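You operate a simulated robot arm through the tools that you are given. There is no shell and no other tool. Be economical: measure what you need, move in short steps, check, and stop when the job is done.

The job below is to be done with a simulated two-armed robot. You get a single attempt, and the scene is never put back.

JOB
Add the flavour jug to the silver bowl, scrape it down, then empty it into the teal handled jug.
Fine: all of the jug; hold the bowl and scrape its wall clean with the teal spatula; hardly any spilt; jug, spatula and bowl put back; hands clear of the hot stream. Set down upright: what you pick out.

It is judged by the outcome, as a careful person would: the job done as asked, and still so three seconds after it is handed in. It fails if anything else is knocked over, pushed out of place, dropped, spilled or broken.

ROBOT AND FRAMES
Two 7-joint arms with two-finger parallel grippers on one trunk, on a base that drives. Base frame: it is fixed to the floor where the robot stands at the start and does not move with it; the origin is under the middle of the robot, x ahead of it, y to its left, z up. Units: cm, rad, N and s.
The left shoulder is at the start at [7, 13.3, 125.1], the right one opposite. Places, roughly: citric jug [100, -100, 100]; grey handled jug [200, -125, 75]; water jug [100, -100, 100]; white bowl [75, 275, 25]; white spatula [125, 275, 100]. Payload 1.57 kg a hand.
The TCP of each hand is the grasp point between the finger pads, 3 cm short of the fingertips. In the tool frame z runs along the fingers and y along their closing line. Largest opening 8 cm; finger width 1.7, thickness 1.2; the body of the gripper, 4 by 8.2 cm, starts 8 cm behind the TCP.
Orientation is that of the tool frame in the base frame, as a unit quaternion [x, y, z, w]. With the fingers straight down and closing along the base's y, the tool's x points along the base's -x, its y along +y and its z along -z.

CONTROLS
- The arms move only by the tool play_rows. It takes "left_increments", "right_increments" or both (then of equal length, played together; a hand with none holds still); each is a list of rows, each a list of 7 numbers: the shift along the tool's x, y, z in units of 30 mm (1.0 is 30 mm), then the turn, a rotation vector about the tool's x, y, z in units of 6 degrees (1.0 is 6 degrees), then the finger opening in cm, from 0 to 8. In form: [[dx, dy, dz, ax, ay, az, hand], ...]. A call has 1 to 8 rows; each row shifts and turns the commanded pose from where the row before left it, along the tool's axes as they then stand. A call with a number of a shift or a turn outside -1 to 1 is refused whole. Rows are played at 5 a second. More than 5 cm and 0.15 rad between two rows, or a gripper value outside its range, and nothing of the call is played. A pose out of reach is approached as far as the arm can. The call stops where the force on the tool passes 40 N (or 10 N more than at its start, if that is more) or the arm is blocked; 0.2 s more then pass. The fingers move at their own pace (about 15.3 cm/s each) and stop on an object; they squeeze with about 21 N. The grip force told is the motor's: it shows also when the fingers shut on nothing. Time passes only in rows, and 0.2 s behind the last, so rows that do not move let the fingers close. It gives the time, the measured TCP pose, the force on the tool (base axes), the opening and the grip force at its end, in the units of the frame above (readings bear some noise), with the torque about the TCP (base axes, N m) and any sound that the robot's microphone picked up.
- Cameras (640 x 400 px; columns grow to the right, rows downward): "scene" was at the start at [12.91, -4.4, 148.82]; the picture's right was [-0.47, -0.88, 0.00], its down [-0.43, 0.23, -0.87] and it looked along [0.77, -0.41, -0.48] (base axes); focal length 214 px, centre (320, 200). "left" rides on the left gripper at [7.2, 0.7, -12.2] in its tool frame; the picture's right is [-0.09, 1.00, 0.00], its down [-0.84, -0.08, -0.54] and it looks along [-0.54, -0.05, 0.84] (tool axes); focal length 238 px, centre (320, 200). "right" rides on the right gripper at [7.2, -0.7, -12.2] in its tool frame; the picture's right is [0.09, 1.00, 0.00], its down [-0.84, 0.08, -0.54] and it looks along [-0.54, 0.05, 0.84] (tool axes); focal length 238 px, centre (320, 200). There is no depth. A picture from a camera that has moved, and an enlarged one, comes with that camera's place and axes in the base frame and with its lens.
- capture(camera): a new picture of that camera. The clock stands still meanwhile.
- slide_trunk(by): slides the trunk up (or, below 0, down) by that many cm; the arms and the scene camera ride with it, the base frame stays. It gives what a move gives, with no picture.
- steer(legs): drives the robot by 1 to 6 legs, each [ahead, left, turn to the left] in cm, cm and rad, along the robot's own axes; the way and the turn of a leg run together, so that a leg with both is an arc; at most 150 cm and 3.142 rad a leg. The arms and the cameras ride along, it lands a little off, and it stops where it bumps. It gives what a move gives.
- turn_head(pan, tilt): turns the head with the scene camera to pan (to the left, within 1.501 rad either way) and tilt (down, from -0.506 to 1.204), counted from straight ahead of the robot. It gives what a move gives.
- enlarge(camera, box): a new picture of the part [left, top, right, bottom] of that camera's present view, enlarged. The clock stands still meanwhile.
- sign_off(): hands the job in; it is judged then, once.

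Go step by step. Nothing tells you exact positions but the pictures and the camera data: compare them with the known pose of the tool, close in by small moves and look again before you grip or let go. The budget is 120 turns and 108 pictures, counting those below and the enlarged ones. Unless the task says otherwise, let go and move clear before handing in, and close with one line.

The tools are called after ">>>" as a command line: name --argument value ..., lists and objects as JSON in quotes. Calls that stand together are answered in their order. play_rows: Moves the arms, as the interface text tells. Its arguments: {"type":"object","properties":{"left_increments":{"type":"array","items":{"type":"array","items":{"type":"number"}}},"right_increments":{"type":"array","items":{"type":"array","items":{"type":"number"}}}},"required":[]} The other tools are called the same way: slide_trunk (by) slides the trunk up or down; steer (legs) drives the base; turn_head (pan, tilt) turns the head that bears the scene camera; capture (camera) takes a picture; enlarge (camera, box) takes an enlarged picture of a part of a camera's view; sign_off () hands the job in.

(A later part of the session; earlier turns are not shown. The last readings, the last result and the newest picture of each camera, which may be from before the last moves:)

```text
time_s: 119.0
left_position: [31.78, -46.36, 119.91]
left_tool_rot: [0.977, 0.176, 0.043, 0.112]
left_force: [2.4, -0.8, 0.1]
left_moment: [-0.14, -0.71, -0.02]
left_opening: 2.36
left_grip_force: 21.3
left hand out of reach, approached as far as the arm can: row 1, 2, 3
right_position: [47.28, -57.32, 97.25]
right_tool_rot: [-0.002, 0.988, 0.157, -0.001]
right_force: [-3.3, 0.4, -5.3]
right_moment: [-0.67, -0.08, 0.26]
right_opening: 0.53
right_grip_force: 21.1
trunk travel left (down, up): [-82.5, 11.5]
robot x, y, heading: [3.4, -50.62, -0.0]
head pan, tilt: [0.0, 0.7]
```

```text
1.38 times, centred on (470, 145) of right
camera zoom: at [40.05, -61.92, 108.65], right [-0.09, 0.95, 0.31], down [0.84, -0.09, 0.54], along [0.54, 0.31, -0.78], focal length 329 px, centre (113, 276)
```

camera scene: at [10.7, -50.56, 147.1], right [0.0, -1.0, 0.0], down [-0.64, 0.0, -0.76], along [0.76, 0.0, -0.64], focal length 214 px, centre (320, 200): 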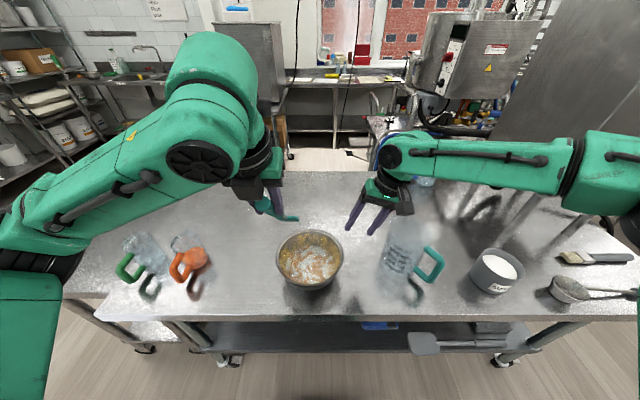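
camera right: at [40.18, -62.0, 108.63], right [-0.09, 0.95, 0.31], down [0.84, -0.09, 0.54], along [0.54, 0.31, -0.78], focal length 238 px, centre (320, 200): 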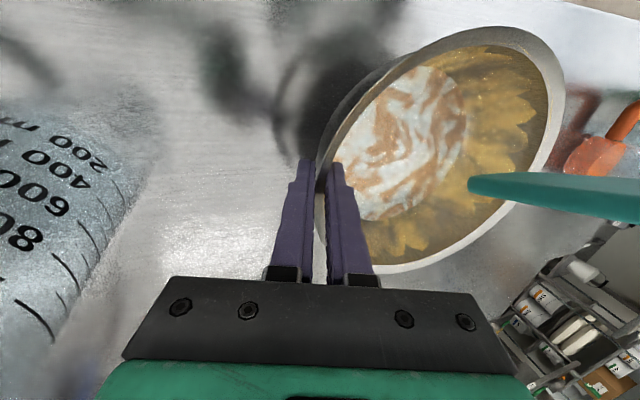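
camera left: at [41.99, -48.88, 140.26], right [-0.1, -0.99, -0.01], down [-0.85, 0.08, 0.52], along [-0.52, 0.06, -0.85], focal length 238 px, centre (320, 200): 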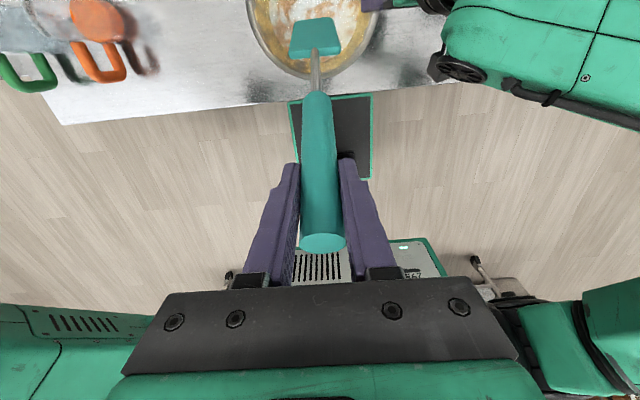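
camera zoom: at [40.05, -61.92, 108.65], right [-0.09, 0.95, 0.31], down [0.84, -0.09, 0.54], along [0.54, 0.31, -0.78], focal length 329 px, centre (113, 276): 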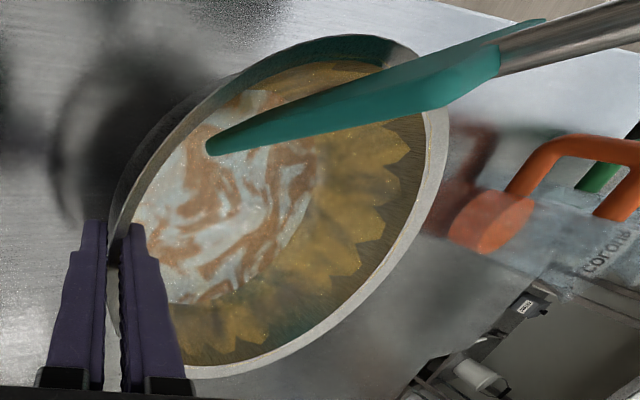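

That pose is too close to my body. The compliant far-wall sweeps do fade the film, so I'll go for many firm passes at several heights instead, then rotate the bowl. First unroll and lift.

>>> play_rows --left_increments '[[0.28, 0.42, -0.65, 0, 0, 0, 0], [0.28, 0.42, -0.65, 0, 0, 0, 0], [0.28, 0.42, -0.65, 0, 0, 0, 0], [0.28, 0.42, -0.65, 0, 0, 0, 0]]'

>>> play_rows --left_increments '[[0, 0, 0, 0.29, -0.14, 0.93, 0], [0, 0, 0, 0.29, -0.14, 0.93, 0], [0, 0, 0, 0.29, -0.14, 0.93, 0], [0, 0, 0, 0.29, -0.14, 0.93, 0], [0, 0, 0, 0.29, -0.14, 0.93, 0], [0, 0, 0, 0.29, -0.14, 0.93, 0], [0, 0, 0, 0.29, -0.14, 0.93, 0]]'

>>> capture --camera "left"

```text
time_s: 120.0
left_position: [35.87, -47.71, 128.99]
left_tool_rot: [0.974, 0.188, 0.04, 0.122]
left_force: [0.2, -0.1, -0.9]
left_moment: [0.04, 0.0, 0.0]
left_opening: 2.38
left_grip_force: 20.7
right_position: [47.42, -57.3, 97.34]
right_tool_rot: [-0.001, 0.988, 0.157, -0.001]
right_force: [0.7, -0.1, -3.3]
right_moment: [-0.49, 0.0, 0.02]
right_opening: 0.5
right_grip_force: 20.9
trunk travel left (down, up): [-82.5, 11.5]
robot x, y, heading: [2.92, -50.48, 0.001]
head pan, tilt: [0.0, 0.7]
```

```text
time_s: 121.5
left_position: [35.62, -47.64, 129.08]
left_tool_rot: [0.988, -0.153, 0.01, 0.008]
left_force: [0.1, -0.1, -0.7]
left_moment: [0.01, 0.02, 0.0]
left_opening: 2.37
left_grip_force: 20.4
right_position: [47.37, -57.43, 97.14]
right_tool_rot: [-0.001, 0.988, 0.156, 0.0]
right_force: [-0.9, -0.7, -5.4]
right_moment: [-0.51, 0.02, -0.01]
right_opening: 0.51
right_grip_force: 20.8
trunk travel left (down, up): [-82.5, 11.5]
robot x, y, heading: [3.36, -50.25, 0.003]
head pan, tilt: [0.0, 0.7]
```

```text
26 pictures are left
camera left: at [42.12, -50.15, 141.34], right [-0.39, -0.92, 0.01], down [-0.78, 0.34, 0.52], along [-0.48, 0.19, -0.85], focal length 238 px, centre (320, 200)
```

left: 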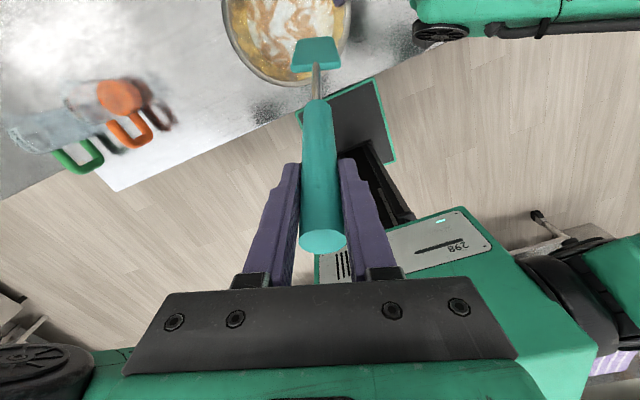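

>>> play_rows --left_increments '[[0.736, -0.214, 0.354, 0, 0, 0, 0], [0.736, -0.214, 0.354, 0, 0, 0, 0], [0.736, -0.214, 0.354, 0, 0, 0, 0], [0.736, -0.214, 0.354, 0, 0, 0, 0], [0.736, -0.214, 0.354, 0, 0, 0, 0]]'

>>> play_rows --left_increments '[[0.02, -0.035, 0, 0, 0, 1, 0], [0.02, -0.035, 0, 0, 0, 1, 0], [0.02, -0.035, 0, 0, 0, 1, 0], [0.02, -0.035, 0, 0, 0, 1, 0], [0.02, -0.035, 0, 0, 0, 1, 0], [0.02, -0.035, 0, 0, 0, 1, 0]]'

>>> play_rows --left_increments '[[0.01, 0.035, 0, 0, 0, -1, 0], [0.01, 0.035, 0, 0, 0, -1, 0], [0.01, 0.035, 0, 0, 0, -1, 0], [0.01, 0.035, 0, 0, 0, -1, 0], [0.01, 0.035, 0, 0, 0, -1, 0], [0.01, 0.035, 0, 0, 0, -1, 0], [0.01, 0.035, 0, 0, 0, -1, 0], [0.01, 0.035, 0, 0, 0, -1, 0]]'

>>> play_rows --left_increments '[[0.02, 0.035, 0, 0, 0, -1, 0], [0.02, 0.035, 0, 0, 0, -1, 0], [0.02, 0.035, 0, 0, 0, -1, 0], [0.02, 0.035, 0, 0, 0, -1, 0], [0.02, 0.035, 0, 0, 0, -1, 0], [0.02, 0.035, 0, 0, 0, -1, 0], [0.02, 0.035, 0, 0, 0, -1, 0], [0.02, 0.035, 0, 0, 0, -1, 0]]'

```text
time_s: 122.8
left_position: [47.2, -48.11, 124.14]
left_tool_rot: [0.988, -0.152, 0.01, 0.008]
left_force: [0.4, 0.2, -1.1]
left_moment: [0.02, 0.16, -0.04]
left_opening: 2.37
left_grip_force: 21.1
right_position: [47.34, -57.35, 97.25]
right_tool_rot: [-0.001, 0.988, 0.157, 0.0]
right_force: [-0.2, -0.5, -4.7]
right_moment: [-0.46, 0.0, 0.01]
right_opening: 0.49
right_grip_force: 21.2
trunk travel left (down, up): [-82.5, 11.5]
robot x, y, heading: [3.43, -50.97, 0.001]
head pan, tilt: [0.0, 0.7]
```

```text
time_s: 124.2
left_position: [47.8, -47.57, 124.09]
left_tool_rot: [0.893, -0.45, 0.013, 0.004]
left_force: [0.3, 3.5, 0.2]
left_moment: [0.94, -0.11, 0.16]
left_opening: 2.39
left_grip_force: 20.6
right_position: [47.35, -57.33, 97.32]
right_tool_rot: [0.0, 0.988, 0.156, 0.0]
right_force: [0.4, -3.6, -3.9]
right_moment: [-0.34, -0.08, -0.19]
right_opening: 0.5
right_grip_force: 21.4
trunk travel left (down, up): [-82.5, 11.5]
robot x, y, heading: [3.31, -50.45, 0.003]
head pan, tilt: [0.0, 0.7]
```

```text
time_s: 126.0
left_position: [47.71, -48.48, 124.06]
left_tool_rot: [0.999, -0.046, 0.009, 0.01]
left_force: [-2.6, -0.1, 0.7]
left_moment: [-0.01, 0.7, -0.07]
left_opening: 2.38
left_grip_force: 20.6
right_position: [47.27, -57.43, 97.28]
right_tool_rot: [-0.001, 0.988, 0.156, 0.0]
right_force: [1.8, -0.1, -2.7]
right_moment: [-0.44, 0.01, -0.1]
right_opening: 0.51
right_grip_force: 20.6
trunk travel left (down, up): [-82.5, 11.5]
robot x, y, heading: [3.0, -50.42, 0.003]
head pan, tilt: [0.0, 0.7]
```

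```text
time_s: 127.8
left_position: [48.39, -49.22, 124.21]
left_tool_rot: [0.931, 0.364, 0.005, 0.012]
left_force: [0.1, -0.3, -0.5]
left_moment: [-0.02, 0.05, 0.01]
left_opening: 2.37
left_grip_force: 20.9
right_position: [47.36, -57.35, 97.27]
right_tool_rot: [-0.001, 0.988, 0.157, 0.0]
right_force: [1.1, -1.7, -1.4]
right_moment: [-0.42, -0.23, -0.1]
right_opening: 0.5
right_grip_force: 21.2
trunk travel left (down, up): [-82.5, 11.5]
robot x, y, heading: [3.42, -50.71, 0.003]
head pan, tilt: [0.0, 0.7]
```

>>> play_rows --left_increments '[[0.05, -0.2, 0, 0, 0, -1, 0], [0.05, -0.25, 0, 0, 0, -1, 0], [0.01, -0.02, 0, 0, 0, 1, 0], [0.01, -0.02, 0, 0, 0, 1, 0], [0.01, -0.02, 0, 0, 0, 1, 0], [0.01, -0.02, 0, 0, 0, 1, 0], [0.01, -0.02, 0, 0, 0, 1, 0], [0.01, -0.02, 0, 0, 0, 1, 0]]'

>>> play_rows --left_increments '[[0.01, -0.02, 0, 0, 0, 1, 0], [0.01, -0.02, 0, 0, 0, 1, 0], [0.01, -0.02, 0, 0, 0, 1, 0], [0.01, -0.02, 0, 0, 0, 1, 0], [0.01, -0.02, 0, 0, 0, 1, 0], [0.01, -0.02, 0, 0, 0, 1, 0], [0.01, -0.02, 0, 0, 0, 1, 0], [0.01, -0.02, 0, 0, 0, 1, 0]]'

>>> play_rows --left_increments '[[0.01, -0.02, 0, 0, 0, 1, 0], [0.01, -0.02, 0, 0, 0, 1, 0], [0.01, -0.02, 0, 0, 0, 1, 0], [-0.08, 0, 0.23, 0, 0, 0, 0], [0.01, 0.03, 0, 0, 0, -1, 0], [0.01, 0.03, 0, 0, 0, -1, 0], [0.01, 0.03, 0, 0, 0, -1, 0], [0.01, 0.03, 0, 0, 0, -1, 0]]'

>>> play_rows --left_increments '[[0.01, 0.03, 0, 0, 0, -1, 0], [0.01, 0.03, 0, 0, 0, -1, 0], [0.01, 0.03, 0, 0, 0, -1, 0], [0.01, 0.03, 0, 0, 0, -1, 0], [0.01, 0.03, 0, 0, 0, -1, 0], [0.01, 0.03, 0, 0, 0, -1, 0], [0.01, 0.03, 0, 0, 0, -1, 0], [0.01, 0.03, 0, 0, 0, -1, 0]]'

>>> play_rows --left_increments '[[0.01, 0.03, 0, 0, 0, -1, 0], [0.01, 0.03, 0, 0, 0, -1, 0], [0.01, 0.03, 0, 0, 0, -1, 0], [0.01, 0.03, 0, 0, 0, -1, 0], [0.01, 0.03, 0, 0, 0, -1, 0]]'

>>> enlarge --camera "scene" --box '[270, 225, 350, 275]'

```text
time_s: 129.6
left_position: [47.52, -47.62, 124.01]
left_tool_rot: [0.987, 0.16, 0.007, 0.012]
left_force: [-0.4, -0.6, -1.0]
left_moment: [0.03, 0.03, -0.02]
left_opening: 2.36
left_grip_force: 21.0
right_position: [47.32, -57.39, 97.21]
right_tool_rot: [0.0, 0.988, 0.156, 0.0]
right_force: [0.0, -0.6, -2.6]
right_moment: [-0.43, -0.1, -0.08]
right_opening: 0.46
right_grip_force: 21.0
trunk travel left (down, up): [-82.5, 11.5]
robot x, y, heading: [3.16, -50.44, 0.004]
head pan, tilt: [0.0, 0.7]
```

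```text
time_s: 131.3
left_position: [47.62, -47.24, 124.07]
left_tool_rot: [0.967, -0.255, 0.012, 0.006]
left_force: [1.1, -0.5, -1.4]
left_moment: [0.01, 0.04, 0.0]
left_opening: 2.37
left_grip_force: 21.3
right_position: [47.27, -57.45, 97.17]
right_tool_rot: [-0.001, 0.988, 0.157, -0.001]
right_force: [0.7, -0.5, -2.6]
right_moment: [-0.45, -0.1, -0.04]
right_opening: 0.52
right_grip_force: 21.0
trunk travel left (down, up): [-82.5, 11.5]
robot x, y, heading: [3.23, -50.69, 0.0]
head pan, tilt: [0.0, 0.7]
```

```text
time_s: 133.2
left_position: [47.56, -47.27, 123.38]
left_tool_rot: [0.979, -0.202, 0.011, 0.008]
left_force: [-0.2, -0.6, -0.7]
left_moment: [0.01, 0.05, -0.01]
left_opening: 2.39
left_grip_force: 20.7
right_position: [47.34, -57.43, 97.25]
right_tool_rot: [0.0, 0.988, 0.157, -0.001]
right_force: [-0.7, -0.6, -3.9]
right_moment: [-0.46, -0.06, -0.04]
right_opening: 0.49
right_grip_force: 21.3
trunk travel left (down, up): [-82.5, 11.5]
robot x, y, heading: [3.13, -50.91, 0.004]
head pan, tilt: [0.0, 0.7]
```

```text
time_s: 134.9
left_position: [47.9, -47.99, 123.41]
left_tool_rot: [0.977, 0.213, 0.007, 0.012]
left_force: [0.9, -0.7, -0.6]
left_moment: [0.01, 0.03, -0.02]
left_opening: 2.36
left_grip_force: 21.3
right_position: [47.29, -57.34, 97.23]
right_tool_rot: [-0.001, 0.988, 0.157, 0.0]
right_force: [-0.2, -1.2, -3.5]
right_moment: [-0.51, -0.01, -0.03]
right_opening: 0.48
right_grip_force: 21.0
trunk travel left (down, up): [-82.5, 11.5]
robot x, y, heading: [3.19, -50.5, 0.002]
head pan, tilt: [0.0, 0.7]
```

```text
time_s: 136.2
left_position: [48.2, -48.22, 123.44]
left_tool_rot: [0.888, 0.46, 0.003, 0.013]
left_force: [1.2, -0.7, -0.2]
left_moment: [-0.02, 0.03, 0.03]
left_opening: 2.37
left_grip_force: 20.7
right_position: [47.33, -57.31, 97.27]
right_tool_rot: [-0.001, 0.988, 0.156, 0.0]
right_force: [-0.1, -0.4, -3.9]
right_moment: [-0.45, -0.02, -0.03]
right_opening: 0.5
right_grip_force: 20.7
trunk travel left (down, up): [-82.5, 11.5]
robot x, y, heading: [3.01, -50.55, 0.004]
head pan, tilt: [0.0, 0.7]
```

```text
8.00 times, centred on (310, 250) of scene
camera zoom: at [16.61, -50.71, 147.1], right [0.0, -1.0, 0.0], down [-0.64, 0.0, -0.76], along [0.76, 0.0, -0.64], focal length 1716 px, centre (400, -200)
```

zoom: 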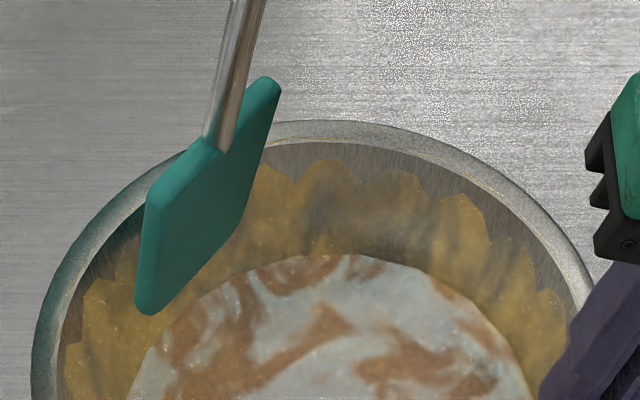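

Contact is lost whenever the bowl centre estimate is off. I'll use a stronger constant outward bias so the blade is always pressed (the grip slips compliantly).

>>> play_rows --left_increments '[[0.12, 0, 0.05, 0, 0, 0, 0], [0.12, 0, 0, 0, 0, 0, 0], [0.04, 0, 0, 0, 0, 1, 0], [0.04, 0, 0, 0, 0, 1, 0], [0.04, 0, 0, 0, 0, 1, 0], [0.04, 0, 0, 0, 0, 1, 0], [0.04, 0, 0, 0, 0, 1, 0], [0.04, 0, 0, 0, 0, 1, 0]]'

>>> play_rows --left_increments '[[0.04, 0.01, 0, 0, 0, 1, 0], [0.04, 0.01, 0, 0, 0, 1, 0], [0.04, 0.02, 0, 0, 0, 1, 0], [0.04, 0.02, 0, 0, 0, 1, 0], [0.04, 0.03, 0, 0, 0, 1, 0], [0.04, 0.03, 0, 0, 0, 1, 0]]'

>>> play_rows --left_increments '[[0.04, 0.04, 0, 0, 0, 1, 0], [0.04, 0.04, 0, 0, 0, 1, 0], [0.04, 0.05, 0, 0, 0, 1, 0], [0.04, 0.05, 0, 0, 0, 1, 0], [0.04, 0.05, 0, 0, 0, 1, 0], [0.04, 0.05, 0, 0, 0, 1, 0]]'

>>> enlarge --camera "scene" --box '[270, 225, 350, 275]'

```text
time_s: 137.9
left_position: [49.08, -47.29, 123.14]
left_tool_rot: [0.987, 0.16, 0.008, 0.011]
left_force: [-2.6, -0.3, -0.2]
left_moment: [-0.09, 0.67, 0.04]
left_opening: 2.36
left_grip_force: 21.2
right_position: [47.41, -57.27, 97.29]
right_tool_rot: [0.0, 0.988, 0.156, 0.001]
right_force: [2.9, 1.3, -1.5]
right_moment: [-0.36, -0.14, -0.31]
right_opening: 0.51
right_grip_force: 21.0
trunk travel left (down, up): [-82.5, 11.5]
robot x, y, heading: [3.02, -50.68, 0.004]
head pan, tilt: [0.0, 0.7]
```

```text
time_s: 139.3
left_position: [49.98, -47.44, 123.28]
left_tool_rot: [0.988, -0.153, 0.01, 0.009]
left_force: [-1.6, 2.2, -0.7]
left_moment: [0.49, 0.53, 0.05]
left_opening: 2.37
left_grip_force: 20.8
right_position: [47.39, -57.28, 97.2]
right_tool_rot: [-0.001, 0.988, 0.157, 0.0]
right_force: [3.8, -1.7, -1.0]
right_moment: [-0.36, -0.26, -0.35]
right_opening: 0.52
right_grip_force: 20.4
trunk travel left (down, up): [-82.5, 11.5]
robot x, y, heading: [2.97, -50.76, 0.003]
head pan, tilt: [0.0, 0.7]
```

```text
time_s: 140.8
left_position: [49.81, -48.79, 123.29]
left_tool_rot: [0.892, -0.451, 0.013, 0.005]
left_force: [-1.6, 0.9, 0.5]
left_moment: [0.32, 0.35, 0.03]
left_opening: 2.37
left_grip_force: 20.4
right_position: [47.29, -57.43, 97.21]
right_tool_rot: [-0.001, 0.988, 0.156, 0.0]
right_force: [3.1, -1.4, -1.7]
right_moment: [-0.33, -0.28, -0.26]
right_opening: 0.49
right_grip_force: 21.3
trunk travel left (down, up): [-82.5, 11.5]
robot x, y, heading: [2.97, -50.61, 0.0]
head pan, tilt: [0.0, 0.7]
```

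```text
8.00 times, centred on (310, 250) of scene
camera zoom: at [16.61, -50.71, 147.1], right [0.0, -1.0, 0.0], down [-0.64, 0.0, -0.76], along [0.76, 0.0, -0.64], focal length 1716 px, centre (400, -200)
```

zoom: 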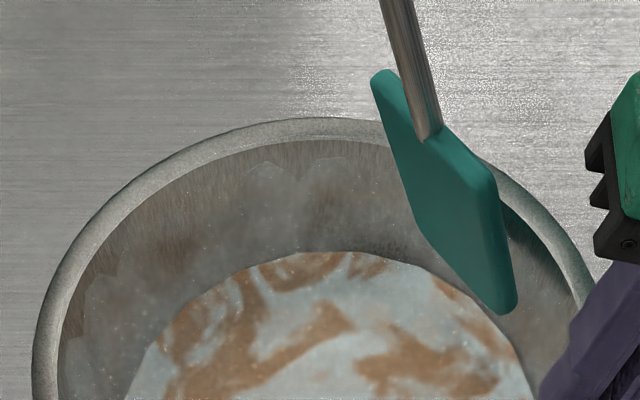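

Excellent — the firm pass wiped the whole far half clean. Checking the rest of the wall.

>>> enlarge --camera "right" --box '[300, 0, 640, 290]'

```text
1.38 times, centred on (470, 145) of right
camera zoom: at [40.15, -61.91, 108.66], right [-0.09, 0.95, 0.31], down [0.84, -0.09, 0.54], along [0.54, 0.31, -0.78], focal length 329 px, centre (113, 276)
```

zoom: 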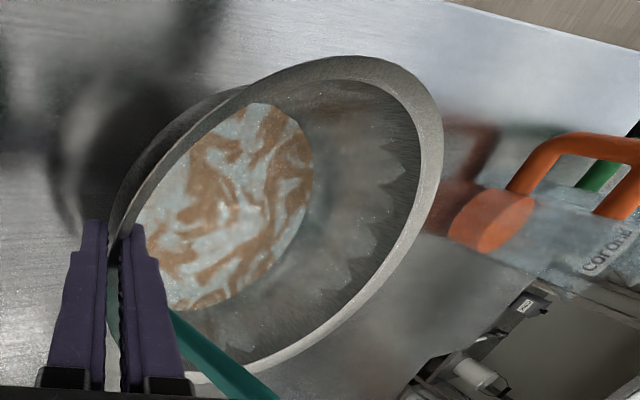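

The whole wall now looks clean, with only faint ghosts. One more firm pass back, slightly lower, to finish it.

>>> play_rows --left_increments '[[-0.06, 0, 0.2, 0, 0, 0, 0], [0.03, -0.06, 0, 0, 0, -1, 0], [0.03, -0.06, 0, 0, 0, -1, 0], [0.03, -0.06, 0, 0, 0, -1, 0], [0.03, -0.06, 0, 0, 0, -1, 0], [0.03, -0.07, 0, 0, 0, -1, 0], [0.03, -0.07, 0, 0, 0, -1, 0], [0.03, -0.07, 0, 0, 0, -1, 0]]'

>>> play_rows --left_increments '[[0.03, -0.08, 0, 0, 0, -1, 0], [0.03, -0.08, 0, 0, 0, -1, 0], [0.03, -0.08, 0, 0, 0, -1, 0], [0.03, -0.08, 0, 0, 0, -1, 0], [0.03, -0.09, 0, 0, 0, -1, 0], [0.03, -0.09, 0, 0, 0, -1, 0], [0.03, -0.09, 0, 0, 0, -1, 0], [0.03, -0.09, 0, 0, 0, -1, 0]]'

>>> play_rows --left_increments '[[0.03, -0.1, 0, 0, 0, -1, 0], [0.03, -0.1, 0, 0, 0, -1, 0], [-0.2, 0, 0, 0, 0, 0, 0], [-0.4, 0, -0.5, 0, 0, 0, 0], [-0.5, 0, -1, 0, 0, 0, 0], [-0.3, 0, -1, 0, 0, 0, 0]]'

>>> enlarge --camera "right" --box '[300, 0, 640, 290]'

```text
time_s: 142.6
left_position: [51.3, -47.72, 122.73]
left_tool_rot: [0.995, -0.099, 0.01, 0.009]
left_force: [-2.9, -0.1, -0.4]
left_moment: [-0.01, 0.74, -0.08]
left_opening: 2.38
left_grip_force: 21.3
right_position: [47.3, -57.39, 97.38]
right_tool_rot: [0.0, 0.988, 0.156, 0.0]
right_force: [2.6, -0.1, -2.3]
right_moment: [-0.43, -0.17, -0.23]
right_opening: 0.51
right_grip_force: 21.6
trunk travel left (down, up): [-82.5, 11.5]
robot x, y, heading: [3.4, -50.87, 0.004]
head pan, tilt: [0.0, 0.7]
```

```text
time_s: 144.3
left_position: [51.52, -45.65, 122.66]
left_tool_rot: [0.949, 0.314, 0.007, 0.011]
left_force: [-2.1, -1.6, 0.1]
left_moment: [-0.54, 0.4, -0.09]
left_opening: 2.39
left_grip_force: 20.7
right_position: [47.26, -57.4, 97.24]
right_tool_rot: [-0.001, 0.988, 0.157, -0.001]
right_force: [3.0, 0.7, -1.6]
right_moment: [-0.45, -0.18, -0.15]
right_opening: 0.5
right_grip_force: 21.1
trunk travel left (down, up): [-82.5, 11.5]
robot x, y, heading: [2.82, -50.51, -0.004]
head pan, tilt: [0.0, 0.7]
```

```text
time_s: 145.8
left_position: [48.35, -48.34, 130.2]
left_tool_rot: [0.911, 0.412, 0.004, 0.013]
left_force: [-0.1, 0.4, 0.2]
left_moment: [0.01, -0.04, -0.01]
left_opening: 2.39
left_grip_force: 21.3
right_position: [47.21, -57.34, 97.24]
right_tool_rot: [-0.001, 0.988, 0.157, -0.001]
right_force: [-0.1, -0.9, -0.9]
right_moment: [-0.41, -0.08, -0.04]
right_opening: 0.49
right_grip_force: 20.9
trunk travel left (down, up): [-82.5, 11.5]
robot x, y, heading: [3.17, -50.18, 0.003]
head pan, tilt: [0.0, 0.7]
```

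```text
1.38 times, centred on (470, 145) of right
camera zoom: at [40.06, -61.96, 108.65], right [-0.09, 0.95, 0.31], down [0.84, -0.09, 0.54], along [0.54, 0.31, -0.78], focal length 329 px, centre (113, 276)
```

zoom: 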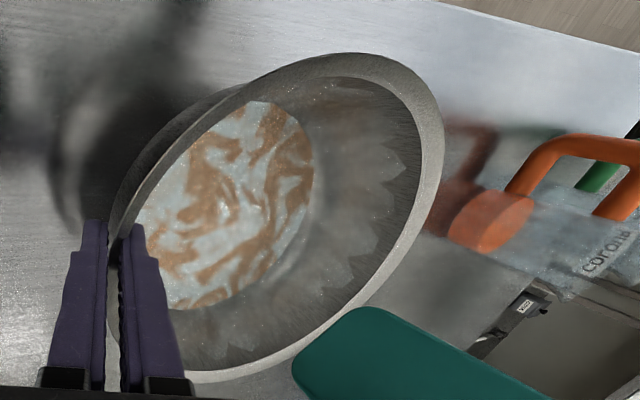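

The wall is clean. Now the right hand releases the bowl and backs off while the left straightens the spatula, so I can put it back.

>>> play_rows --left_increments '[[-0.3, 0, -0.3, 0, 0, 1, 0], [-0.3, 0, -0.3, 0, 0, 1, 0], [0, 0, 0, 0, 0, 1, 0], [0, 0, 0, 0, 0, 1, 0], [0, 0, 0, 0, 0, 1, 0], [0, 0, 0, 0, 0, 1, 0], [0, 0, 0, 0, 0, 1, 0], [0, 0, 0, 0, 0, 1, 0]]' --right_increments '[[0, 0, 0, 0, 0, 0, 2], [0, 0, 0, 0, 0, 0, 4.5], [0, 0, 0, 0, 0, 0, 4.5], [0, 0, -0.6, 0, 0, 0, 4.5], [0, 0, -0.9, 0, 0, 0, 4.5], [0, 0, -0.9, 0, 0, 0, 4.5], [0, 0, -0.9, 0, 0, 0, 4.5], [0, 0, -0.9, 0, 0, 0, 4.5]]'

>>> capture --camera "scene"

```text
time_s: 147.6
left_position: [46.96, -49.33, 131.87]
left_tool_rot: [1.0, 0.003, 0.009, 0.009]
left_force: [-0.2, -0.5, -0.8]
left_moment: [0.04, -0.05, 0.02]
left_opening: 2.37
left_grip_force: 21.4
right_position: [47.42, -61.55, 109.15]
right_tool_rot: [-0.002, 0.988, 0.157, 0.001]
right_force: [-0.9, 0.0, 0.2]
right_moment: [0.02, -0.02, -0.01]
right_opening: 4.48
right_grip_force: 0.0
trunk travel left (down, up): [-82.5, 11.5]
robot x, y, heading: [3.55, -50.77, 0.005]
head pan, tilt: [0.0, 0.7]
```

```text
21 pictures are left
camera scene: at [16.47, -50.74, 147.11], right [0.0, -1.0, 0.0], down [-0.64, 0.0, -0.77], along [0.77, 0.0, -0.64], focal length 214 px, centre (320, 200)
```

scene: 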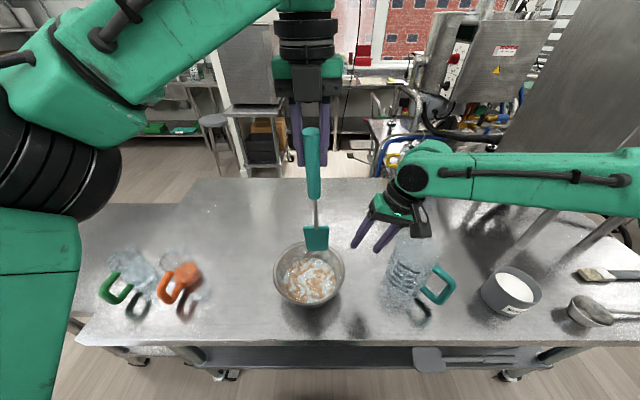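

Spatula is straight and the bowl stands free. I'll drive back and left to the spatula's spot.

>>> steer --legs '[[-18, 0, 0], [0, 22.3, 0]]'

>>> play_rows --left_increments '[[0.755, 0, 0.795, 0, 1, 0, 0], [0.67, 0, 0.87, 0, 1, 0, 0], [0.57, 0, 0.93, 0, 1, 0, 0]]'

>>> capture --camera "left"

```text
time_s: 150.3
left_position: [28.72, -28.18, 131.87]
left_tool_rot: [1.0, 0.002, 0.009, 0.008]
left_force: [0.8, -0.2, -1.1]
left_moment: [0.05, 0.02, 0.04]
left_opening: 2.36
left_grip_force: 20.7
right_position: [29.03, -40.39, 109.22]
right_tool_rot: [0.0, 0.988, 0.157, 0.0]
right_force: [-1.3, -0.4, -0.8]
right_moment: [-0.02, 0.01, 0.0]
right_opening: 4.5
right_grip_force: 0.0
trunk travel left (down, up): [-82.5, 11.5]
robot x, y, heading: [-15.4, -28.56, 0.001]
head pan, tilt: [0.0, 0.7]
```

```text
time_s: 151.2
left_position: [35.41, -27.49, 124.73]
left_tool_rot: [0.986, 0.005, 0.167, 0.01]
left_force: [-0.5, 0.4, -1.0]
left_moment: [-0.01, 0.02, -0.01]
left_opening: 2.41
left_grip_force: 20.9
right_position: [29.06, -40.06, 109.13]
right_tool_rot: [0.002, 0.988, 0.157, 0.0]
right_force: [0.3, 0.0, -0.2]
right_moment: [0.0, -0.01, -0.04]
right_opening: 4.5
right_grip_force: 0.0
trunk travel left (down, up): [-82.5, 11.5]
robot x, y, heading: [-15.32, -29.09, -0.004]
head pan, tilt: [0.0, 0.7]
```

```text
20 pictures are left
camera left: at [38.26, -27.82, 138.55], right [-0.08, -1.0, -0.01], down [-0.97, 0.08, 0.24], along [-0.23, 0.03, -0.97], focal length 238 px, centre (320, 200)
```

left: 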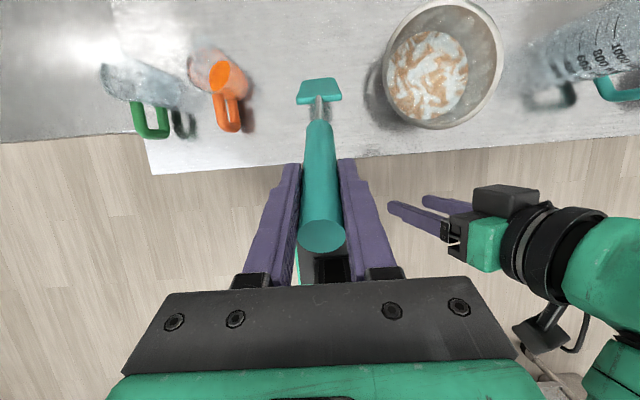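

The spatula rotated ~16° in the grip; I'll lower it to the original pose and let the table press it flat.

>>> play_rows --left_increments '[[0.08, -0.02, 1, 0, 1, 0, 0], [-0.03, -0.02, 1, 0, 1, 0, 0], [-0.14, -0.02, 1, 0, 1, 0, 0], [-0.25, -0.02, 1, 0, 1, 0, 0], [-0.36, -0.02, 1, 0, 1, 0, 0], [-0.46, -0.02, 0.955, 0, 1, 0, 0], [-0.556, -0.02, 0.9, 0, 1, 0, 0], [-0.5, -0.02, 0.6, 0, 1, 0, 0]]'

```text
time_s: 152.9
left_position: [44.99, -27.62, 102.64]
left_tool_rot: [0.833, 0.008, 0.553, 0.006]
left_force: [0.8, 0.5, -0.6]
left_moment: [-0.02, 0.08, -0.03]
left_opening: 2.36
left_grip_force: 21.4
right_position: [29.14, -40.26, 109.14]
right_tool_rot: [0.0, 0.988, 0.157, 0.0]
right_force: [-0.6, 0.0, 0.4]
right_moment: [-0.03, -0.01, -0.03]
right_opening: 4.51
right_grip_force: 0.1
trunk travel left (down, up): [-82.5, 11.5]
robot x, y, heading: [-14.96, -29.33, 0.001]
head pan, tilt: [0.0, 0.7]
```

>>> play_rows --left_increments '[[-0.466, -0.025, 0.248, 0, 0, 0, 0], [-0.466, -0.025, 0.248, 0, 0, 0, 0], [-0.466, -0.025, 0.248, 0, 0, 0, 0], [-0.466, -0.025, 0.248, 0, 0, 0, 0], [-0.466, -0.025, 0.248, 0, 0, 0, 0], [-0.466, -0.025, 0.248, 0, 0, 0, 0], [-0.466, -0.025, 0.248, 0, 0, 0, 0], [-0.4, -0.025, 0.22, 0, 0, 0, 0]]'

>>> capture --camera "left"

```text
time_s: 154.8
left_position: [45.93, -27.49, 90.47]
left_tool_rot: [0.833, 0.008, 0.553, 0.007]
left_force: [-0.9, 0.0, 2.1]
left_moment: [0.04, -0.7, 0.02]
left_opening: 2.37
left_grip_force: 21.2
right_position: [28.99, -40.11, 109.32]
right_tool_rot: [0.001, 0.988, 0.157, 0.0]
right_force: [-0.6, 0.0, 0.9]
right_moment: [0.02, -0.01, 0.01]
right_opening: 4.51
right_grip_force: 0.0
trunk travel left (down, up): [-82.5, 11.5]
robot x, y, heading: [-15.28, -28.95, -0.003]
head pan, tilt: [0.0, 0.7]
```

```text
19 pictures are left
camera left: at [37.46, -27.93, 101.8], right [-0.03, -1.0, -0.07], down [-0.83, 0.06, -0.56], along [0.56, 0.04, -0.82], focal length 238 px, centre (320, 200)
```

left: 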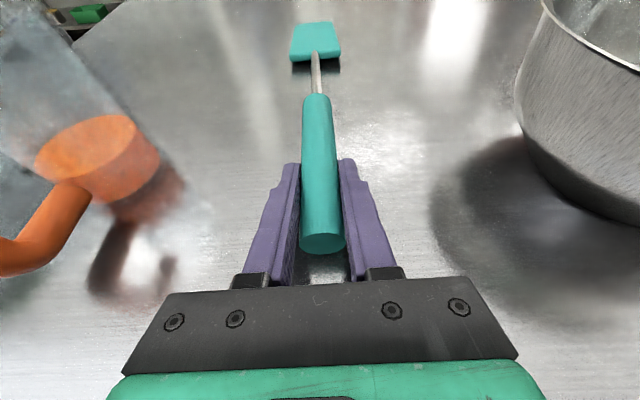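

Laid flat as at the start. Final half-centimetre down, then release and withdraw.

>>> play_rows --left_increments '[[-0.15, 0, 0.06, 0, 0, 0, 0], [0, 0, 0, 0, 0, 0, 3.2], [0, 0, 0, 0, 0, 0, 4.5], [0, 0, 0, 0, 0, 0, 4.5], [0.1, 0, -0.7, 0, 0, 0, 4.5], [0.2, 0, -1, 0, 0, 0, 4.5], [0.4, 0, -1, 0, 0, 0, 4.5], [1, 0, -0.5, 0, 0, 0, 5]]'

>>> capture --camera "left"

```text
time_s: 156.6
left_position: [39.17, -27.06, 98.54]
left_tool_rot: [0.834, 0.008, 0.552, 0.006]
left_force: [0.0, -0.2, 0.8]
left_moment: [0.04, 0.04, 0.03]
left_opening: 5.03
left_grip_force: 0.1
right_position: [29.13, -40.16, 109.18]
right_tool_rot: [0.001, 0.988, 0.157, 0.001]
right_force: [-0.2, -0.4, 0.2]
right_moment: [-0.01, 0.0, 0.02]
right_opening: 4.51
right_grip_force: 0.0
trunk travel left (down, up): [-82.5, 11.5]
robot x, y, heading: [-15.64, -28.94, -0.003]
head pan, tilt: [0.0, 0.7]
```

```text
18 pictures are left
camera left: at [30.75, -27.57, 109.76], right [-0.03, -1.0, -0.07], down [-0.83, 0.06, -0.56], along [0.56, 0.04, -0.83], focal length 238 px, centre (320, 200)
```

left: 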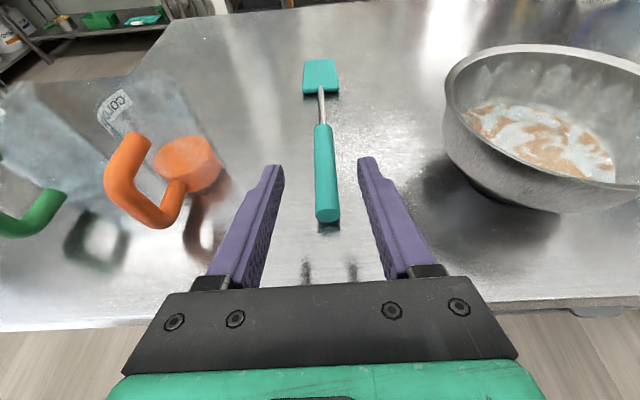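

The spatula is back in place. Now to empty the bowl I'll hold it two-handed, left and right rims, and tip it toward me over the teal jug. First raise the left hand tool-down, move the right aside and roll it over like the left one.

>>> play_rows --left_increments '[[0.75, 0, -0.6, 0, -1, 0, 5], [0.665, 0, -0.7, 0, -1, 0, 5], [0.57, 0, -0.8, 0, -1, 0, 5], [0.47, 0, -0.8, 0, -1, 0, 5], [0.36, 0, -0.8, 0, -1, 0, 5], [0.25, 0, -0.8, 0, -1, 0, 5], [0.14, 0, -0.8, 0, -1, 0, 5], [0.03, 0, -0.8, 0, -1, 0, 5]]' --right_increments '[[0, -0.95, -0.31, 0, 0, 0, 5], [0, -0.95, -0.31, 0, 0, 0, 5], [0, -0.95, -0.31, 0, 0, 0, 5], [0, -0.95, -0.31, 0, 0, 0, 5], [0, 0, -0.5, 0, 0, 0, 5], [0, 0, -0.5, 0, 0, -1, 5], [0, 0, 0, 0, 0, -1, 5], [0, 0, 0, 0, 0, -1, 5]]'

>>> play_rows --left_increments '[[0, 0, 0, -1, -1, 0, 5], [0, 0, 0, -1, -1, 0, 5], [0, 0, 0, -1, -1, 0, 5], [0, 0, 0, 0, -0.3, 0, 5], [0, 0, 0, 0, 0, 0, 5], [0, 0, 0, 0, 0, 0, 5], [0, 0, 0, 0, 0, 0, 5], [0, 0, 0, 0, 0, 0, 5]]' --right_increments '[[0, 0, 0, 0, 0, -1, 5], [0, 0, 0, 0, 0, -1, 5], [0, 0, 0, 0, 0, -1, 5], [0, 0, 0, 0, 0, -1, 5], [0, 0, 0, 0, 0, -1, 5], [0, 0, 0, 0, 0, -1, 5], [0, 0, 0, 0, 0, -1, 5], [0, 0, 0, 0, 0, -1, 5]]'

>>> play_rows --right_increments '[[0, 0, 0, 0, 0, -1, 5], [0, 0, 0, 0, 0, -1, 5], [0, 0, 0, 0, 0, -1, 5], [0, 0, 0, 0, 0, -1, 5], [0, 0, 0, 0, 0, -1, 5], [0, 0, 0, 0, 0, -1, 5], [0, 0, 0, 0, 0, -1, 5], [0, 0, 0, 0, 0, -1, 5]]'

```text
time_s: 158.3
left_position: [31.93, -26.97, 118.74]
left_tool_rot: [0.986, 0.004, 0.165, 0.009]
left_force: [0.7, 0.4, 0.4]
left_moment: [-0.01, -0.04, 0.01]
left_opening: 5.0
left_grip_force: 0.1
right_position: [28.86, -52.99, 112.1]
right_tool_rot: [-0.154, 0.976, 0.154, 0.025]
right_force: [0.0, -0.5, 0.2]
right_moment: [-0.02, -0.01, -0.01]
right_opening: 5.02
right_grip_force: 0.0
trunk travel left (down, up): [-82.5, 11.5]
robot x, y, heading: [-14.94, -29.62, 0.002]
head pan, tilt: [0.0, 0.7]
```

```text
time_s: 160.2
left_position: [31.97, -26.97, 118.68]
left_tool_rot: [0.986, -0.026, -0.007, 0.164]
left_force: [0.5, 0.5, 0.5]
left_moment: [-0.01, 0.04, 0.01]
left_opening: 5.0
left_grip_force: 0.0
right_position: [29.01, -52.96, 112.19]
right_tool_rot: [-0.539, 0.828, 0.132, 0.086]
right_force: [0.1, -0.8, -0.1]
right_moment: [0.01, -0.02, -0.01]
right_opening: 5.03
right_grip_force: 0.1
trunk travel left (down, up): [-82.5, 11.5]
robot x, y, heading: [-14.86, -28.73, -0.002]
head pan, tilt: [0.0, 0.7]
```

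```text
time_s: 161.9
left_position: [32.01, -26.96, 118.49]
left_tool_rot: [0.986, -0.025, -0.008, 0.162]
left_force: [0.6, -0.5, 0.1]
left_moment: [0.02, 0.02, 0.0]
left_opening: 4.99
left_grip_force: 0.0
right_position: [28.97, -53.17, 111.83]
right_tool_rot: [0.829, -0.537, -0.085, -0.132]
right_force: [-0.8, 0.5, -0.3]
right_moment: [0.0, 0.02, 0.01]
right_opening: 5.01
right_grip_force: 0.1
trunk travel left (down, up): [-82.5, 11.5]
robot x, y, heading: [-15.43, -28.74, -0.002]
head pan, tilt: [0.0, 0.7]
```

>>> play_rows --right_increments '[[0, 0, 0, 0, 0, -1, 5], [0, 0, 0, 0, 0, -1, 5], [0, 0, 0, 0, 0, -1, 5], [0, 0, 0, 0, 0, -1, 5], [0, 0, 0, 0, 0, -1, 5], [0, 0, 0, 0, 0, -1, 5], [0, 0, 0, 0, 0, -1, 5], [0, 0, 0, 0, 0, -1, 5]]'

>>> play_rows --right_increments '[[0, 0, -0.7, 0, 0, -1, 5], [0, 0, -0.7, 0, 0, -1, 5], [0, 0, -0.7, 0, 0, -1, 5]]'

>>> steer --legs '[[0, -19.5, 0], [18.6, 0, 0]]'

>>> capture --camera "right"

>>> capture --camera "left"

```text
time_s: 163.8
left_position: [32.07, -26.87, 118.55]
left_tool_rot: [0.986, -0.026, -0.007, 0.163]
left_force: [0.6, 0.8, -0.1]
left_moment: [0.0, -0.04, -0.01]
left_opening: 4.96
left_grip_force: 0.0
right_position: [29.06, -53.04, 112.24]
right_tool_rot: [0.976, -0.154, -0.024, -0.155]
right_force: [-0.6, -0.3, -1.0]
right_moment: [-0.02, 0.01, -0.01]
right_opening: 5.01
right_grip_force: 0.0
trunk travel left (down, up): [-82.5, 11.5]
robot x, y, heading: [-15.3, -28.97, -0.001]
head pan, tilt: [0.0, 0.7]
```

```text
time_s: 164.6
left_position: [32.08, -26.9, 118.51]
left_tool_rot: [0.986, -0.025, -0.007, 0.163]
left_force: [-0.4, -0.6, -0.2]
left_moment: [0.01, 0.0, -0.03]
left_opening: 5.01
left_grip_force: 0.0
right_position: [28.65, -55.0, 117.97]
right_tool_rot: [0.988, 0.0, 0.001, -0.157]
right_force: [0.3, -0.5, 0.6]
right_moment: [0.0, 0.01, -0.01]
right_opening: 5.0
right_grip_force: 0.0
trunk travel left (down, up): [-82.5, 11.5]
robot x, y, heading: [-15.4, -29.27, -0.001]
head pan, tilt: [0.0, 0.7]
```

```text
time_s: 167.3
left_position: [50.55, -46.2, 118.83]
left_tool_rot: [0.986, -0.024, -0.005, 0.163]
left_force: [-1.4, -0.6, 0.0]
left_moment: [0.0, -0.01, 0.0]
left_opening: 5.0
left_grip_force: 0.0
right_position: [47.44, -74.14, 118.22]
right_tool_rot: [0.988, 0.001, 0.002, -0.156]
right_force: [-0.6, -0.1, 0.4]
right_moment: [-0.06, -0.04, -0.02]
right_opening: 5.01
right_grip_force: 0.0
trunk travel left (down, up): [-82.5, 11.5]
robot x, y, heading: [3.59, -48.72, 0.003]
head pan, tilt: [0.0, 0.7]
```

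```text
17 pictures are left
camera right: at [54.61, -77.41, 130.05], right [0.1, -0.95, -0.31], down [-0.84, -0.24, 0.49], along [-0.54, 0.21, -0.82], focal length 238 px, centre (320, 200)
```

right: 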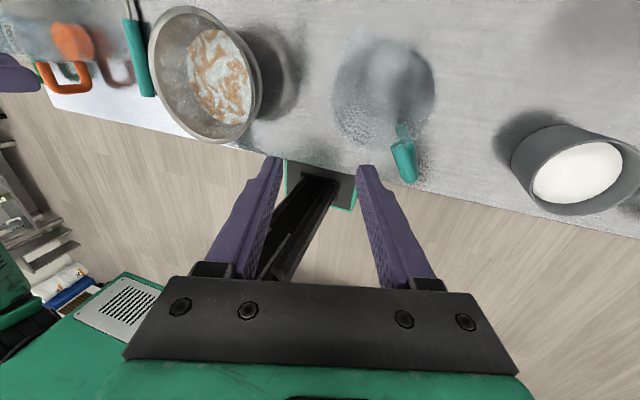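

```text
16 pictures are left
camera left: at [57.98, -43.21, 130.41], right [-0.14, -0.94, 0.32], down [-0.82, 0.29, 0.49], along [-0.55, -0.2, -0.81], focal length 238 px, centre (320, 200)
```

left: 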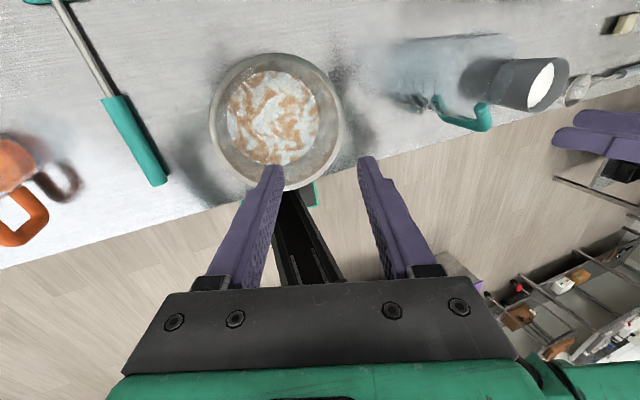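

Both hands are oriented. Bowl centre ≈[48.8,-48.2]. I'll bring both hands to pre-grasp points outside-above the left and right rims.

>>> play_rows --left_increments '[[-0.112, -0.773, 0.458, 0, 0, 0, 5], [-0.112, -0.773, 0.458, 0, 0, 0, 5], [-0.112, -0.773, 0.458, 0, 0, 0, 5], [-0.112, -0.773, 0.458, 0, 0, 0, 5], [-0.112, -0.773, 0.458, 0, 0, 0, 5], [-0.112, -0.773, 0.458, 0, 0, 0, 5], [0, 0, 0.8, 0, 0, 0, 5]]' --right_increments '[[0.078, -0.51, 0.85, 0, 0, 0, 5], [0.078, -0.51, 0.85, 0, 0, 0, 5], [0.078, -0.51, 0.85, 0, 0, 0, 5], [0.078, -0.51, 0.85, 0, 0, 0, 5], [0.078, -0.51, 0.85, 0, 0, 0, 5], [0.078, -0.51, 0.85, 0, 0, 0, 5], [0, 0, 0.8, 0, 0, 0, 5]]'

>>> capture --camera "right"

>>> capture --camera "left"

```text
time_s: 168.9
left_position: [49.3, -36.31, 104.03]
left_tool_rot: [0.986, -0.024, -0.007, 0.162]
left_force: [0.5, -0.5, -0.5]
left_moment: [-0.01, 0.03, -0.03]
left_opening: 5.01
left_grip_force: 0.1
right_position: [49.09, -59.99, 103.88]
right_tool_rot: [0.988, 0.003, 0.0, -0.157]
right_force: [1.3, -0.8, 0.1]
right_moment: [0.04, 0.02, 0.02]
right_opening: 4.98
right_grip_force: 0.1
trunk travel left (down, up): [-82.5, 11.5]
robot x, y, heading: [3.78, -48.6, -0.002]
head pan, tilt: [0.0, 0.7]
```

```text
15 pictures are left
camera right: at [56.39, -63.32, 115.72], right [0.1, -0.95, -0.31], down [-0.84, -0.24, 0.49], along [-0.54, 0.21, -0.81], focal length 238 px, centre (320, 200)
```

right: 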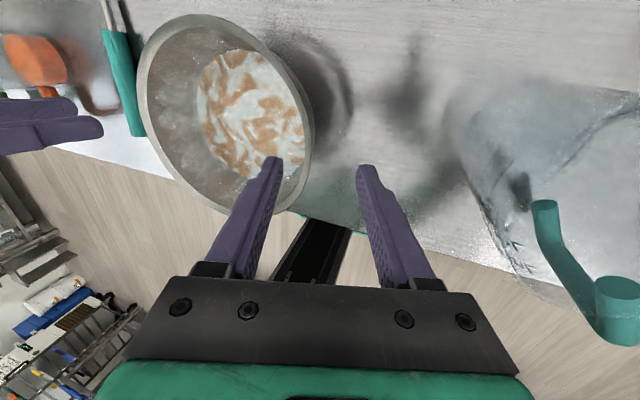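

```text
14 pictures are left
camera left: at [56.74, -33.49, 115.67], right [-0.14, -0.94, 0.32], down [-0.82, 0.29, 0.49], along [-0.55, -0.2, -0.81], focal length 238 px, centre (320, 200)
```

left: 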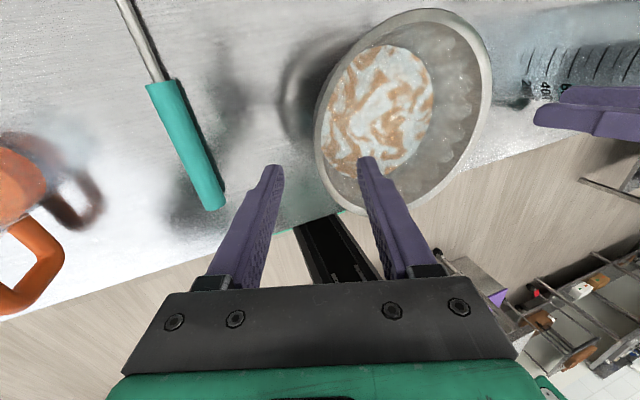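

Alignment on both sides is good. Descending along the walls and closing both hands.

>>> play_rows --left_increments '[[0, 0, 0.82, 0, 0, 0, 5], [0, 0, 0.82, 0, 0, 0, 5], [0, 0, 0.82, 0, 0, 0, 5], [0, 0, 0, 0, 0, 0, 2], [0, 0, 0, 0, 0, 0, 0], [0, 0, 0, 0, 0, 0, 0], [0, 0, 0, 0, 0, 0, 0]]' --right_increments '[[0, -0.045, 0.8, 0, 0, 0, 5], [0, -0.045, 0.8, 0, 0, 0, 5], [0, -0.045, 0.8, 0, 0, 0, 5], [0, 0, 0, 0, 0, 0, 2], [0, 0, 0, 0, 0, 0, 0], [0, 0, 0, 0, 0, 0, 0], [0, 0, 0, 0, 0, 0, 0]]'

>>> enlarge --camera "scene" --box '[210, 190, 410, 315]'

```text
time_s: 170.5
left_position: [48.94, -38.89, 96.97]
left_tool_rot: [0.986, -0.026, -0.007, 0.167]
left_force: [0.2, -37.6, 0.2]
left_moment: [0.15, 0.09, -0.38]
left_opening: 1.27
left_grip_force: 21.3
right_position: [49.09, -56.93, 97.41]
right_tool_rot: [0.987, 0.003, 0.002, -0.161]
right_force: [-2.0, 39.4, 2.1]
right_moment: [0.11, 0.07, 0.42]
right_opening: 1.26
right_grip_force: 21.1
trunk travel left (down, up): [-82.5, 11.5]
robot x, y, heading: [3.44, -48.28, 0.005]
head pan, tilt: [0.0, 0.7]
```

```text
3.20 times, centred on (310, 252) of scene
camera zoom: at [16.97, -48.45, 147.11], right [0.0, -1.0, 0.0], down [-0.64, 0.0, -0.77], along [0.77, 0.0, -0.64], focal length 686 px, centre (352, 32)
```

zoom: 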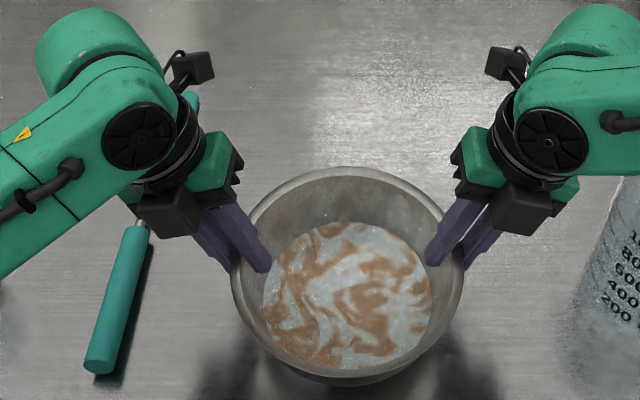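

Both hands hold the rim but pull against each other; I'll ease them inward a little.

>>> play_rows --left_increments '[[0, 0.06, 0.02, 0, 0, 0, 0], [0, 0.06, 0.02, 0, 0, 0, 0], [0, 0, 0, 0, 0, 0, 0]]' --right_increments '[[0, -0.06, 0.02, 0, 0, 0, 0], [0, -0.06, 0.02, 0, 0, 0, 0], [0, 0, 0, 0, 0, 0, 0]]'

```text
time_s: 171.3
left_position: [49.07, -38.99, 96.97]
left_tool_rot: [0.987, -0.023, -0.006, 0.162]
left_force: [-2.2, -8.5, 0.2]
left_moment: [0.57, 0.59, -0.33]
left_opening: 1.2
left_grip_force: 21.0
right_position: [49.26, -57.01, 97.48]
right_tool_rot: [0.988, 0.0, 0.003, -0.156]
right_force: [-0.3, 11.3, 6.1]
right_moment: [-0.17, -0.7, 0.21]
right_opening: 1.23
right_grip_force: 20.8
trunk travel left (down, up): [-82.5, 11.5]
robot x, y, heading: [3.55, -48.28, 0.005]
head pan, tilt: [0.0, 0.7]
```

>>> play_rows --left_increments '[[0, 0.03, 0.01, 0, 0, 0, 0], [0, 0, 0, 0, 0, 0, 0]]' --right_increments '[[0, -0.03, 0.01, 0, 0, 0, 0], [0, 0, 0, 0, 0, 0, 0]]'

>>> slide_trunk --by 3

>>> enlarge --camera "scene" --box '[210, 190, 410, 315]'

```text
time_s: 171.9
left_position: [49.08, -39.05, 97.07]
left_tool_rot: [0.987, -0.023, -0.006, 0.16]
left_force: [-0.8, 8.8, 0.1]
left_moment: [0.85, 0.32, -0.28]
left_opening: 1.21
left_grip_force: 20.7
right_position: [49.14, -56.99, 97.55]
right_tool_rot: [0.988, 0.0, 0.001, -0.155]
right_force: [2.4, -8.1, 10.7]
right_moment: [-0.56, -0.47, 0.17]
right_opening: 1.18
right_grip_force: 21.4
trunk travel left (down, up): [-82.5, 11.5]
robot x, y, heading: [3.93, -48.47, -0.003]
head pan, tilt: [0.0, 0.7]
```

```text
time_s: 172.6
left_position: [49.21, -38.92, 99.91]
left_tool_rot: [0.987, -0.024, -0.006, 0.161]
left_force: [1.0, 23.3, -1.8]
left_moment: [0.91, -0.1, -0.16]
left_opening: 1.21
left_grip_force: 21.0
right_position: [49.22, -57.06, 100.27]
right_tool_rot: [0.988, 0.001, -0.001, -0.154]
right_force: [-1.0, -23.1, -2.7]
right_moment: [-1.01, 0.01, 0.24]
right_opening: 1.14
right_grip_force: 21.4
trunk travel left (down, up): [-85.5, 8.5]
robot x, y, heading: [3.49, -48.47, 0.002]
head pan, tilt: [0.0, 0.7]
```

```text
3.20 times, centred on (310, 252) of scene
camera zoom: at [17.11, -48.53, 150.1], right [0.0, -1.0, 0.0], down [-0.64, 0.0, -0.76], along [0.76, 0.0, -0.64], focal length 686 px, centre (352, 32)
```

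zoom: 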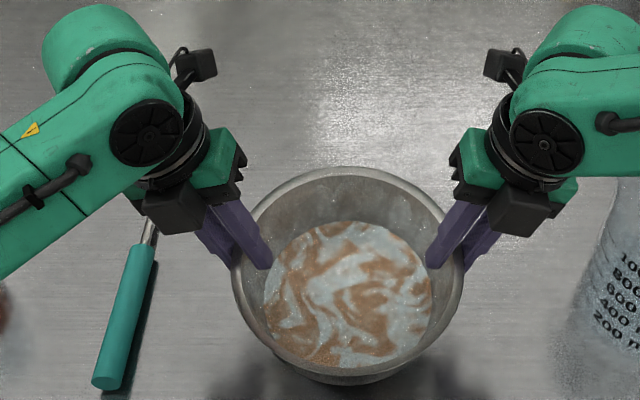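

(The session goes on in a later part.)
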